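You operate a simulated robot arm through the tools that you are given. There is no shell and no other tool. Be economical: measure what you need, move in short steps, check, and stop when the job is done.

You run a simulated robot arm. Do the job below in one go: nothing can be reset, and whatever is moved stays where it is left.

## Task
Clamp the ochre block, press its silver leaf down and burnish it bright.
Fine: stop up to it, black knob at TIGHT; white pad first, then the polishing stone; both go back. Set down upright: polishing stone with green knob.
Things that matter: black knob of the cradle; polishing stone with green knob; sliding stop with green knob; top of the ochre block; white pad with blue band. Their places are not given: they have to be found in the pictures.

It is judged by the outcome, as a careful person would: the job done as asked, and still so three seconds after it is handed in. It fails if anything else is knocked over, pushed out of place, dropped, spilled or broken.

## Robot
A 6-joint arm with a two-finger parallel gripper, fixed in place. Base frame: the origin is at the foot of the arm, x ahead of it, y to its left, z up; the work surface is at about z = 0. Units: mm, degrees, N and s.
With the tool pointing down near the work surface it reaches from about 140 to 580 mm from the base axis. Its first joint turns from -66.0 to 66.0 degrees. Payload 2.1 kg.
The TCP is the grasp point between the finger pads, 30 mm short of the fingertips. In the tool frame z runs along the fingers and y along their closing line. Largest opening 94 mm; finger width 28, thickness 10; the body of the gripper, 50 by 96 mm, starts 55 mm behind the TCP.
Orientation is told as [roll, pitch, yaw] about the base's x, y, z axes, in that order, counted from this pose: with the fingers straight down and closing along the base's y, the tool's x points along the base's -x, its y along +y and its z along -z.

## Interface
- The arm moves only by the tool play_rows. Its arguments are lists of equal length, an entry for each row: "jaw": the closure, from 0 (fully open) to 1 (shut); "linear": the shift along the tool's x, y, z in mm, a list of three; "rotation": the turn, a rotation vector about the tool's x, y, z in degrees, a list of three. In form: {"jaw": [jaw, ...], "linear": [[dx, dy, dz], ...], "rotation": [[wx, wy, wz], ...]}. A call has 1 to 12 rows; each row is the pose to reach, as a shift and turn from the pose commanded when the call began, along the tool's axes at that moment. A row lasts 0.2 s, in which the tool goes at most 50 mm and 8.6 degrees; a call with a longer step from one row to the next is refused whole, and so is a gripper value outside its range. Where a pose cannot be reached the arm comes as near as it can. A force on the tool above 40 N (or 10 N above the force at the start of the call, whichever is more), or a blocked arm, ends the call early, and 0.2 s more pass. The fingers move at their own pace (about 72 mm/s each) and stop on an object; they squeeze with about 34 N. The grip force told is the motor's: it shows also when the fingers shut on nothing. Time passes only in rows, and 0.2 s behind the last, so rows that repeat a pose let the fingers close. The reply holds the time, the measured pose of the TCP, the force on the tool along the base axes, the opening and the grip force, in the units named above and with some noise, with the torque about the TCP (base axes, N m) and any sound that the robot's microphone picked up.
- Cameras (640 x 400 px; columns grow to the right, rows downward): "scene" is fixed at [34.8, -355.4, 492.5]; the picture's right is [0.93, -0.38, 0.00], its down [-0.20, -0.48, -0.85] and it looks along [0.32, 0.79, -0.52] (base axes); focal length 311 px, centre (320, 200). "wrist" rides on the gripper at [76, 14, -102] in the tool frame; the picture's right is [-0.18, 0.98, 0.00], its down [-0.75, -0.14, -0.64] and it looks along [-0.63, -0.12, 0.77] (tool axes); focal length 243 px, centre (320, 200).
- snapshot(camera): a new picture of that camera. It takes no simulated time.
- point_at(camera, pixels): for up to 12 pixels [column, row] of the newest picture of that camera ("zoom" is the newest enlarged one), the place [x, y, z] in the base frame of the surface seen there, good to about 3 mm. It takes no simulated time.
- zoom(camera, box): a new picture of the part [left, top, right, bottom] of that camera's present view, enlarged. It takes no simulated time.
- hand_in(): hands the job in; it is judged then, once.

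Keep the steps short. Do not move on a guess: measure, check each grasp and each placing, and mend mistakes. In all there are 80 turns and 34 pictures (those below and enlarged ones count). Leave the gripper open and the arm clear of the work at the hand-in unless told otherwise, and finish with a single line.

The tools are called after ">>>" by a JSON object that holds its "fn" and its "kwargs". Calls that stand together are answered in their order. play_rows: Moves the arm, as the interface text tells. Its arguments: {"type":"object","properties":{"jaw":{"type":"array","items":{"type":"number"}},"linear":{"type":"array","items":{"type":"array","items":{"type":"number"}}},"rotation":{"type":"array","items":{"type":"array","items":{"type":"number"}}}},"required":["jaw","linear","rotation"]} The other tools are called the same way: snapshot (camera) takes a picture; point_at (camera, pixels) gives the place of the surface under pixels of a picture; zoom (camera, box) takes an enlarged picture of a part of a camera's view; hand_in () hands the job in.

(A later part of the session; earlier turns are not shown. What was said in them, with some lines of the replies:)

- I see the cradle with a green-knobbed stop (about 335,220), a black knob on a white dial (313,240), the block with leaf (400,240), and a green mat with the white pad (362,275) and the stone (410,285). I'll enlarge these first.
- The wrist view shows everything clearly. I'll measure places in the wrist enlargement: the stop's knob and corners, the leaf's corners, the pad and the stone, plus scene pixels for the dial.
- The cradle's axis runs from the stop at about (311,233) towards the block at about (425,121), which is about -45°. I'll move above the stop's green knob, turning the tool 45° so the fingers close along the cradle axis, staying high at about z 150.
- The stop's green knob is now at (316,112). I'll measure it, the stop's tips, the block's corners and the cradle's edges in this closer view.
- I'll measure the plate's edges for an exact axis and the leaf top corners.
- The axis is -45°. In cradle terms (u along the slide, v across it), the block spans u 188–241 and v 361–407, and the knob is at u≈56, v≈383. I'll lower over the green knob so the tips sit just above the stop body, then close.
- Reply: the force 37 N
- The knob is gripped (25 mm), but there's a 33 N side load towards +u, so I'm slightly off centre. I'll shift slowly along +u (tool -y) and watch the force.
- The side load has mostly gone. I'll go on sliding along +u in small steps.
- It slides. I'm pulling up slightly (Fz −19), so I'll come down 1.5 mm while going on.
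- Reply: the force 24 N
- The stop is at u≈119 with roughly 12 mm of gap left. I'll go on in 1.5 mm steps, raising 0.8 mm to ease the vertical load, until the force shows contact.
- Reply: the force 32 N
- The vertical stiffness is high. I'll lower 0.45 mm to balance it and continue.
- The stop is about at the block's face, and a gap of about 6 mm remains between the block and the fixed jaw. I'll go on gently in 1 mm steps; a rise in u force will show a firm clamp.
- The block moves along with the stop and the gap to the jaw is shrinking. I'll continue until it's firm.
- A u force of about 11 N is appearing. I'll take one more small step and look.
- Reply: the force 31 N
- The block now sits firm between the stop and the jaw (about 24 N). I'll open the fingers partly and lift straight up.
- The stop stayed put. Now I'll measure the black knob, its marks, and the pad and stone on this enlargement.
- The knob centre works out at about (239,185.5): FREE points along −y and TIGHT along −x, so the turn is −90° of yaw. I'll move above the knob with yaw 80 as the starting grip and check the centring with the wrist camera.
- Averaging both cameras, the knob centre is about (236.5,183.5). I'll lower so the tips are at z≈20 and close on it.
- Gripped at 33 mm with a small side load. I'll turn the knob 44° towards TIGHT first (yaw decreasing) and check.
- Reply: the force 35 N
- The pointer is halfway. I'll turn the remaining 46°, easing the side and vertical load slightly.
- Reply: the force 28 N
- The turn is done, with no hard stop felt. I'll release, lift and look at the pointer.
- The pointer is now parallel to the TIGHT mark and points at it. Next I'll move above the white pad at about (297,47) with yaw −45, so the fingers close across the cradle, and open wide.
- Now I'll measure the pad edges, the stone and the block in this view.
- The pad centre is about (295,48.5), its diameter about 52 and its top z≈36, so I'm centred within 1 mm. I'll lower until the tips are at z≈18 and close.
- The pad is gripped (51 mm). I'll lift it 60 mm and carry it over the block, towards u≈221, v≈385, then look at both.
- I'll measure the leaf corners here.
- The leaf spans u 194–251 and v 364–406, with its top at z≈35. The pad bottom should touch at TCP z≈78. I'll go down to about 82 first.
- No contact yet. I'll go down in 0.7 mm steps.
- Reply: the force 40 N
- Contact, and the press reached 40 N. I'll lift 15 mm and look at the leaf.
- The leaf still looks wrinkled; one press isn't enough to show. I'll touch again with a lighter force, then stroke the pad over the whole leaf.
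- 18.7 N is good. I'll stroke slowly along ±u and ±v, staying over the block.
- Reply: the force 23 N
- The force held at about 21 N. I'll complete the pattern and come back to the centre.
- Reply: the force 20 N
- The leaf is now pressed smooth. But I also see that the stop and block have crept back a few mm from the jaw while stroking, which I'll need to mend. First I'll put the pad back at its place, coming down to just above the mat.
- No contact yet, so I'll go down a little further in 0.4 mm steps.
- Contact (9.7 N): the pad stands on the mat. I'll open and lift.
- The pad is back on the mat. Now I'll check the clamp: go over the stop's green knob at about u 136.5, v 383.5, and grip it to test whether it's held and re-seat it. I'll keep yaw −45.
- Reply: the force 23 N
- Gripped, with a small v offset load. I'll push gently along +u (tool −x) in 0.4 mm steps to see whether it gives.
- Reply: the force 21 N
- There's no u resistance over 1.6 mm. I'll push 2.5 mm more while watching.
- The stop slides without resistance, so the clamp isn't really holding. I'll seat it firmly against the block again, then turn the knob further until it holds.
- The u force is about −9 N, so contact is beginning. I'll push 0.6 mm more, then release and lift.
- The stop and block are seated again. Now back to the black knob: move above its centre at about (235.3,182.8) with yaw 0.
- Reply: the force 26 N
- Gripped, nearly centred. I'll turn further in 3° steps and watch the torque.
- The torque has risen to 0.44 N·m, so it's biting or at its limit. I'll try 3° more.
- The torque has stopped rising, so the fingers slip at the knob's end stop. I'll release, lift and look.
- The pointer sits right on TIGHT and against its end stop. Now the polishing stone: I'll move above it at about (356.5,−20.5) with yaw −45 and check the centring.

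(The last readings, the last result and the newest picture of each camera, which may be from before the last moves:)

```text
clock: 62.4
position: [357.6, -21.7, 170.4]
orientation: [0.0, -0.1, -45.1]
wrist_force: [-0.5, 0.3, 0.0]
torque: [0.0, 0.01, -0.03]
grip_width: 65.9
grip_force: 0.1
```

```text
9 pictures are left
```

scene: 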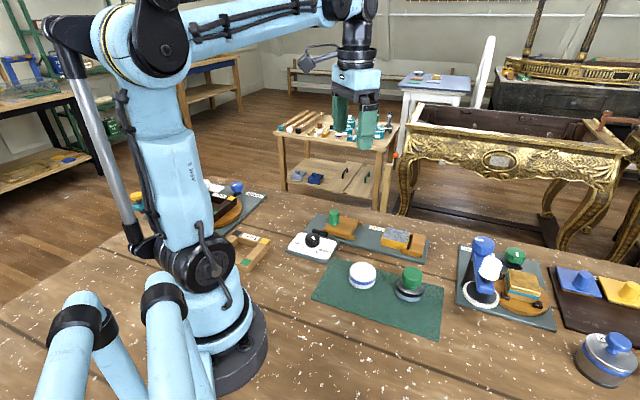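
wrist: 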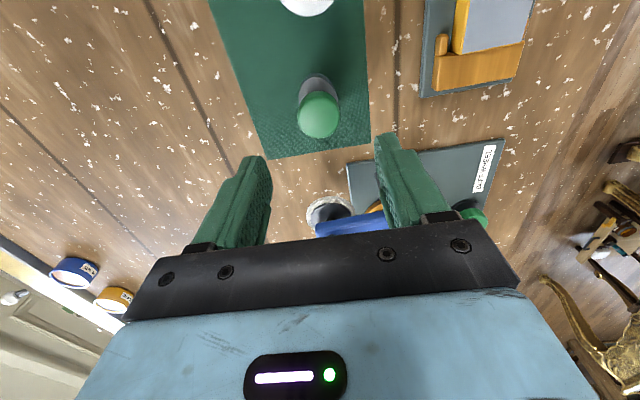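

>>> {"fn": "point_at", "kwargs": {"camera": "wrist", "pixels": [[319, 117], [301, 117], [336, 117], [319, 98], [319, 136], [302, 85], [338, 92], [318, 76]]}}

```text
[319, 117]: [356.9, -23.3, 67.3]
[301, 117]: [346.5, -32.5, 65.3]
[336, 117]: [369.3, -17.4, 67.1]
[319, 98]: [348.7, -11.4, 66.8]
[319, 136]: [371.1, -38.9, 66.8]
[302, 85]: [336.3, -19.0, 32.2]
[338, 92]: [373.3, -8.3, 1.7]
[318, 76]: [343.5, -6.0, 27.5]
```

The stone's knob centre is about (358,−23.5), top z≈68. I'll lower so the tips are at z≈44 and close on the green knob.

>>> {"fn": "play_rows", "kwargs": {"jaw": [0.3, 0.3, 0.3, 0.3, 0.3, 0.6, 1, 1, 1], "linear": [[-1.6, -1, 30], [-1.6, -1, 60], [-1.6, -1, 80], [-1.6, -1, 91], [-1.6, -1, 96], [-1.6, -1, 96], [-1.6, -1, 96], [-1.6, -1, 96], [-1.6, -1, 96]], "rotation": [[0, 0, 0], [0, 0, 0], [0, 0, 0], [0, 0, 0], [0, 0, 0], [0, 0, 0], [0, 0, 0], [0, 0, 0], [0, 0, 0]]}}

```text
clock: 64.4
position: [355.8, -23.2, 74.4]
orientation: [0.0, 0.0, -44.9]
wrist_force: [0.0, -0.1, -0.4]
torque: [0.0, -0.02, -0.01]
grip_width: 36.4
grip_force: 34.1
```

Gripped (36 mm). I'll lift 50 mm and carry it over the leaf at u≈223, v≈385, then look.

>>> {"fn": "play_rows", "kwargs": {"jaw": [1, 1, 1, 1, 1, 1, 1, 1, 1], "linear": [[0, 0, -10], [0, 0, -30], [0, 0, -50], [10, 32, -50], [20, 64, -50], [30, 96, -50], [40, 128, -50], [47, 149, -50], [47, 149, -50]], "rotation": [[0, 0, 0], [0, 0, 0], [0, 0, 0], [0, 0, 0], [0, 0, 0], [0, 0, 0], [0, 0, 0], [0, 0, 0], [0, 0, 0]]}}

>>> {"fn": "zoom", "kwargs": {"camera": "scene", "box": [350, 180, 446, 240]}}

```text
clock: 66.4
position: [429.5, 115.4, 123.1]
orientation: [0.0, 0.0, -44.9]
wrist_force: [-1.0, 0.1, -1.0]
torque: [-0.01, 0.04, 0.03]
grip_width: 36.4
grip_force: 34.4
```

```text
6.67 times, centred on (398, 210) of scene
```

zoom: 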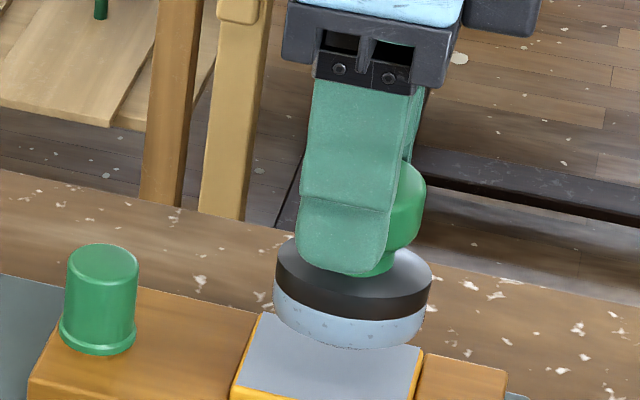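

The stone hangs level. Contact is expected at TCP z≈105. I'll lower to about 107, then feel for contact in 0.5 mm steps.

>>> {"fn": "play_rows", "kwargs": {"jaw": [1, 1, 1, 1, 1, 1, 1], "linear": [[2, 0, 9], [2, 0, 15], [2, 0, 16.5], [2, 0, 17], [2, 0, 17.5], [2, 0, 18], [2, 0, 18.4]], "rotation": [[0, 0, 0], [0, 0, 0], [0, 0, 0], [0, 0, 0], [0, 0, 0], [0, 0, 0], [0, 0, 0]]}}

```text
clock: 68.0
position: [426.6, 117.3, 106.3]
orientation: [0.0, 0.0, -45.0]
wrist_force: [0.3, -1.5, 4.9]
torque: [-0.09, 0.02, -0.03]
grip_width: 36.4
grip_force: 33.6
```

Contact at 5 N. I'll press 0.2 mm more.

>>> {"fn": "play_rows", "kwargs": {"jaw": [1, 1], "linear": [[0, 0, 0.15], [0, 0, 0.2]], "rotation": [[0, 0, 0], [0, 0, 0]]}}

```text
clock: 68.6
position: [428.7, 117.8, 105.6]
orientation: [0.0, 0.1, -45.0]
wrist_force: [-0.3, -0.4, 11.6]
torque: [-0.13, -0.04, -0.02]
grip_width: 36.6
grip_force: 33.9
```

12 N. I'll stroke mainly across (v), shifting slowly in u.

>>> {"fn": "play_rows", "kwargs": {"jaw": [1, 1, 1, 1, 1, 1, 1, 1, 1, 1, 1, 1], "linear": [[0, 8, 0], [-4, 0, 0], [-4, -9, 0], [-8, 0, 0], [-8, 9, 0], [-12, 0, 0], [-12, -9, 0], [-8, 0, 0], [-4, 9, 0], [0, 0, 0], [4, -9, 0], [8, 0, 0]], "rotation": [[0, 0, 0], [0, 0, 0], [0, 0, 0], [0, 0, 0], [0, 0, 0], [0, 0, 0], [0, 0, 0], [0, 0, 0], [0, 0, 0], [0, 0, 0], [0, 0, 0], [0, 0, 0]]}}

>>> {"fn": "play_rows", "kwargs": {"jaw": [1, 1, 1, 1, 1, 1, 1, 1, 1, 1, 1, 1], "linear": [[0, 9, 0], [4, 0, 0], [4, -9, 0], [8, 0, 0], [8, 9, 0], [4, 0, 0], [0, -9, 0], [-4, 0, 0], [-8, 9, 0], [-12, 0, 0], [-12, -9, 0], [-8, 0, 0]], "rotation": [[0, 0, 0], [0, 0, 0], [0, 0, 0], [0, 0, 0], [0, 0, 0], [0, 0, 0], [0, 0, 0], [0, 0, 0], [0, 0, 0], [0, 0, 0], [0, 0, 0], [0, 0, 0]]}}

>>> {"fn": "zoom", "kwargs": {"camera": "scene", "box": [350, 195, 446, 255]}}

```text
clock: 71.2
position: [421.0, 123.2, 104.2]
orientation: [-0.1, -0.1, -45.0]
wrist_force: [-0.2, -0.5, 2.2]
torque: [-0.08, 0.04, 0.0]
grip_width: 36.5
grip_force: 33.9
```

```text
clock: 73.8
position: [427.7, 116.3, 105.5]
orientation: [0.0, -0.1, -45.0]
wrist_force: [-0.8, -1.2, 1.4]
torque: [-0.11, 0.0, -0.01]
grip_width: 36.4
grip_force: 34.2
```

```text
6.67 times, centred on (398, 225) of scene
```

zoom: 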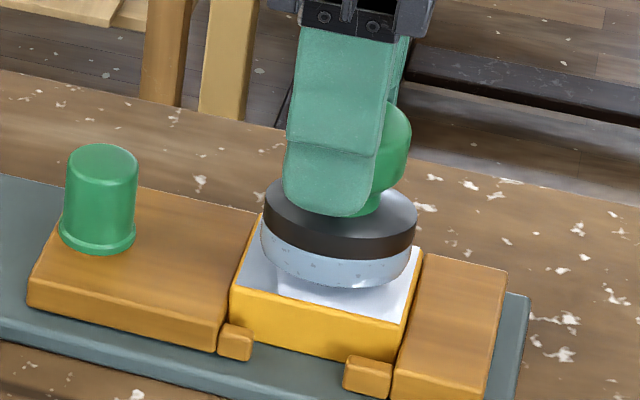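

The leaf is brightening under the stone and the block stays put. The force fell to about 2 N, so I'll press 0.3 mm more and stroke with a wider reach towards the dull −u end.

>>> {"fn": "play_rows", "kwargs": {"jaw": [1, 1, 1, 1, 1, 1, 1, 1, 1, 1, 1, 1], "linear": [[0, 0, 0.3], [5, 6, 0.3], [10, 12, 0.3], [13, 4, 0.3], [13, -4, 0.3], [13, -12, 0.3], [10, -4, 0.3], [10, 4, 0.3], [7, 12, 0.3], [5, 4, 0.3], [4, -4, 0.3], [3, -12, 0.3]], "rotation": [[0, 0, 0], [0, 0, 0], [0, 0, 0], [0, 0, 0], [0, 0, 0], [0, 0, 0], [0, 0, 0], [0, 0, 0], [0, 0, 0], [0, 0, 0], [0, 0, 0], [0, 0, 0]]}}

>>> {"fn": "play_rows", "kwargs": {"jaw": [1, 1, 1, 1, 1, 1, 1, 1, 1, 1, 1, 1], "linear": [[0, 8, 0], [-2, 16, 0], [-4, 24, 0], [-6, 16, 0], [-8, 8, 0], [-10, 0, 0], [-13, 8, 0], [-15, 16, 0], [-17, 24, 0], [-17, 16, 0], [-15, 6, 0], [-11, 0, 0]], "rotation": [[0, 0, 0], [0, 0, 0], [0, 0, 0], [0, 0, 0], [0, 0, 0], [0, 0, 0], [0, 0, 0], [0, 0, 0], [0, 0, 0], [0, 0, 0], [0, 0, 0], [0, 0, 0]]}}

```text
clock: 76.4
position: [416.8, 111.1, 103.4]
orientation: [0.0, -0.1, -45.0]
wrist_force: [1.8, 1.8, 5.9]
torque: [0.14, -0.14, 0.04]
grip_width: 36.0
grip_force: 33.9
```

```text
clock: 79.0
position: [425.4, 102.0, 104.6]
orientation: [0.0, 0.0, -44.9]
wrist_force: [-0.6, 0.0, 0.0]
torque: [-0.02, 0.0, 0.01]
grip_width: 36.2
grip_force: 34.2
```

The force has gone to 0 here. I'll go back towards the centre and press until there's about 10 N again.

>>> {"fn": "play_rows", "kwargs": {"jaw": [1, 1, 1, 1], "linear": [[4, 6, 0], [8, 12, 0.2], [8, 12, 0.4], [8, 12, 0.5]], "rotation": [[0, 0, 0], [0, 0, 0], [0, 0, 0], [0, 0, 0]]}}

```text
clock: 80.0
position: [427.5, 116.9, 105.5]
orientation: [0.0, -0.1, -45.0]
wrist_force: [-1.9, -2.2, 11.6]
torque: [-0.12, 0.0, -0.09]
grip_width: 36.1
grip_force: 34.2
```

11.6 N. Another full serpentine.

>>> {"fn": "play_rows", "kwargs": {"jaw": [1, 1, 1, 1, 1, 1, 1, 1, 1, 1, 1, 1], "linear": [[6, 4, 0], [12, 9, 0], [12, 0, 0], [12, -9, 0], [6, -9, 0], [0, -9, 0], [0, 0, 0], [0, 9, 0], [-6, 9, 0], [-13, 9, 0], [-13, 0, 0], [-13, -9, 0]], "rotation": [[0, 0, 0], [0, 0, 0], [0, 0, 0], [0, 0, 0], [0, 0, 0], [0, 0, 0], [0, 0, 0], [0, 0, 0], [0, 0, 0], [0, 0, 0], [0, 0, 0], [0, 0, 0]]}}

>>> {"fn": "play_rows", "kwargs": {"jaw": [1, 1, 1, 1, 1, 1, 1, 1, 1], "linear": [[7, 0, 0.1], [14, 0, 0.1], [20, 0, 0.1], [20, 9, 0.1], [20, 18, 0.1], [13, 18, 0.1], [6, 18, 0.1], [6, 9, 0.1], [13, 9, 0.1]], "rotation": [[0, 0, 0], [0, 0, 0], [0, 0, 0], [0, 0, 0], [0, 0, 0], [0, 0, 0], [0, 0, 0], [0, 0, 0], [0, 0, 0]]}}

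>>> {"fn": "play_rows", "kwargs": {"jaw": [1, 1, 1, 1], "linear": [[0, 0, -1], [0, 0, -6], [0, 0, -25], [0, 0, -40]], "rotation": [[0, 0, 0], [0, 0, 0], [0, 0, 0], [0, 0, 0]]}}

>>> {"fn": "zoom", "kwargs": {"camera": "scene", "box": [350, 195, 446, 255]}}

```text
clock: 82.6
position: [429.7, 101.6, 105.1]
orientation: [0.1, -0.2, -45.0]
wrist_force: [1.1, 1.7, 5.3]
torque: [0.09, -0.09, 0.01]
grip_width: 36.4
grip_force: 33.8
```

```text
clock: 84.6
position: [427.3, 115.6, 104.4]
orientation: [0.0, -0.1, -45.0]
wrist_force: [2.0, -2.7, 9.2]
torque: [-0.23, -0.22, -0.05]
grip_width: 36.3
grip_force: 33.6
```

```text
clock: 85.6
position: [427.5, 116.3, 144.0]
orientation: [0.1, -0.1, -45.0]
wrist_force: [-0.4, -0.2, -0.3]
torque: [-0.01, -0.03, 0.02]
grip_width: 36.2
grip_force: 33.9
```

```text
6.67 times, centred on (398, 225) of scene
```

zoom: 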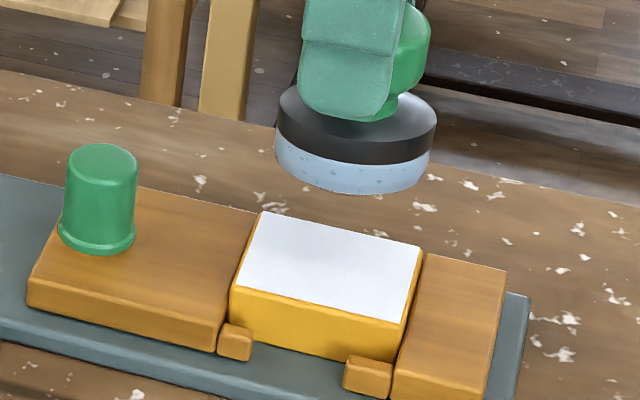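

The leaf is uniformly bright and the stop and block held. Now I'll return the stone to its spot on the mat, stopping 2–3 mm above first.

>>> {"fn": "play_rows", "kwargs": {"jaw": [1, 1, 1, 1, 1, 1, 1, 1, 1, 1], "linear": [[-10, -30, 0], [-20, -60, 0], [-30, -90, 0], [-40, -120, 0], [-49, -149, 0], [-49, -149, 0], [-49, -149, 30], [-49, -149, 55], [-49, -149, 65], [-49, -149, 68]], "rotation": [[0, 0, 0], [0, 0, 0], [0, 0, 0], [0, 0, 0], [0, 0, 0], [0, 0, 0], [0, 0, 0], [0, 0, 0], [0, 0, 0], [0, 0, 0]]}}

>>> {"fn": "play_rows", "kwargs": {"jaw": [1, 1, 1, 1, 1], "linear": [[0, 0, 0.6], [0, 0, 1.2], [0, 0, 1.8], [0, 0, 2.3], [0, 0, 2.6]], "rotation": [[0, 0, 0], [0, 0, 0], [0, 0, 0], [0, 0, 0], [0, 0, 0]]}}

```text
clock: 87.8
position: [358.3, -22.7, 75.8]
orientation: [-0.1, 0.0, -45.0]
wrist_force: [0.5, 0.2, -0.9]
torque: [0.01, 0.02, 0.02]
grip_width: 35.9
grip_force: 34.6
```

```text
clock: 89.0
position: [357.0, -23.1, 73.4]
orientation: [0.0, 0.0, -45.1]
wrist_force: [0.7, -0.4, -1.0]
torque: [0.03, -0.02, -0.02]
grip_width: 36.1
grip_force: 33.7
```

Not touching yet; I'll go down a bit more, gently.

>>> {"fn": "play_rows", "kwargs": {"jaw": [1, 1, 1, 1, 1], "linear": [[0, 0, 0.3], [0, 0, 0.6], [0, 0, 0.9], [0, 0, 1.2], [0, 0, 1.2]], "rotation": [[0, 0, 0], [0, 0, 0], [0, 0, 0], [0, 0, 0], [0, 0, 0]]}}

```text
clock: 90.2
position: [356.2, -23.3, 72.3]
orientation: [0.0, 0.0, -45.0]
wrist_force: [-0.6, 0.1, 1.8]
torque: [0.02, 0.04, -0.03]
grip_width: 36.1
grip_force: 33.9
```

>>> {"fn": "play_rows", "kwargs": {"jaw": [1, 1], "linear": [[0, 0, 0.2], [0, 0, 0.3]], "rotation": [[0, 0, 0], [0, 0, 0]]}}

```text
clock: 90.8
position: [356.8, -23.4, 71.8]
orientation: [0.2, 0.0, -45.0]
wrist_force: [0.3, 0.7, 16.0]
torque: [-0.03, -0.08, -0.05]
grip_width: 35.9
grip_force: 34.1
```

The stone is firmly on the mat (16 N). I'll open, lift clear, and check.

>>> {"fn": "play_rows", "kwargs": {"jaw": [0.5, 0.3, 0.3, 0.3, 0.3, 0.3, 0.3], "linear": [[0, 0, -0.2], [0, 0, -0.2], [0, 0, -10], [0, 0, -40], [0, 0, -80], [0, 0, -120], [0, 0, -160]], "rotation": [[0, 0, 0], [0, 0, 0], [0, 0, 0], [0, 0, 0], [0, 0, 0], [0, 0, 0], [0, 0, 0]]}}

>>> {"fn": "snapshot", "kwargs": {"camera": "scene"}}

>>> {"fn": "zoom", "kwargs": {"camera": "scene", "box": [280, 205, 456, 315]}}

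```text
clock: 92.4
position: [357.7, -23.2, 232.6]
orientation: [0.0, 0.0, -45.0]
wrist_force: [0.2, -0.1, -0.3]
torque: [-0.01, 0.01, 0.03]
grip_width: 65.7
grip_force: 0.0
```

```text
5 pictures are left
```

scene: 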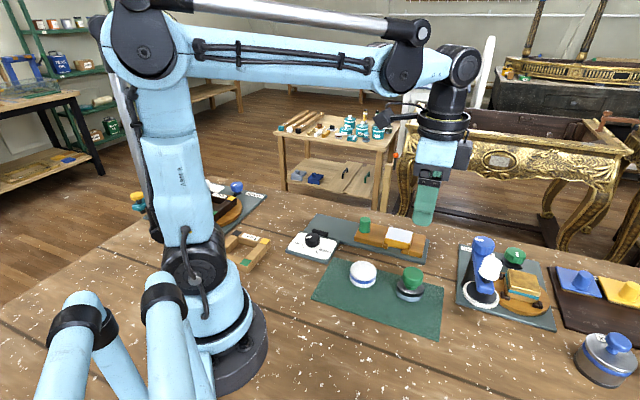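

```text
3.64 times, centred on (368, 260) of scene
```

zoom: 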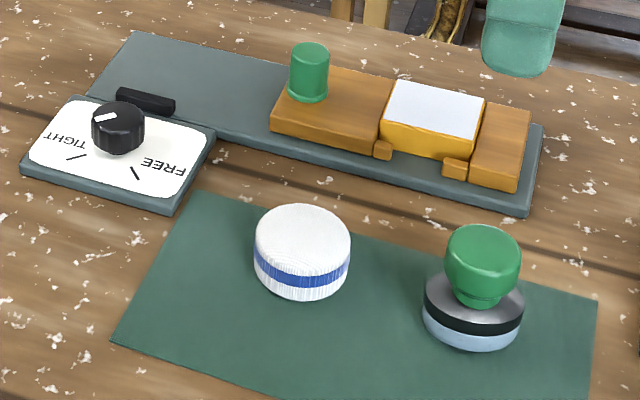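

The leaf is bright, the stop is up to the block, the knob is at TIGHT, and the pad and stone stand back on the mat. I'll open the gripper fully and then hand in.

>>> {"fn": "play_rows", "kwargs": {"jaw": [0, 0, 0], "linear": [[0, 0, -10], [0, 0, -20], [0, 0, -30]], "rotation": [[0, 0, 0], [0, 0, 0], [0, 0, 0]]}}

>>> {"fn": "hand_in", "kwargs": {}}

```text
clock: 93.2
position: [355.9, -23.5, 262.7]
orientation: [0.0, -0.1, -45.0]
wrist_force: [0.2, -0.3, -0.6]
torque: [0.05, -0.01, 0.01]
grip_width: 93.7
grip_force: 0.1
```

```text
The job is handed in.
```

Handed in: block clamped with the knob at TIGHT (the stop and block slipped a few mm during the pad strokes, so I re-seated them and turned the knob to its end stop before burnishing), leaf pressed smooth and burnished bright, pad and stone back on the mat with the stone upright.
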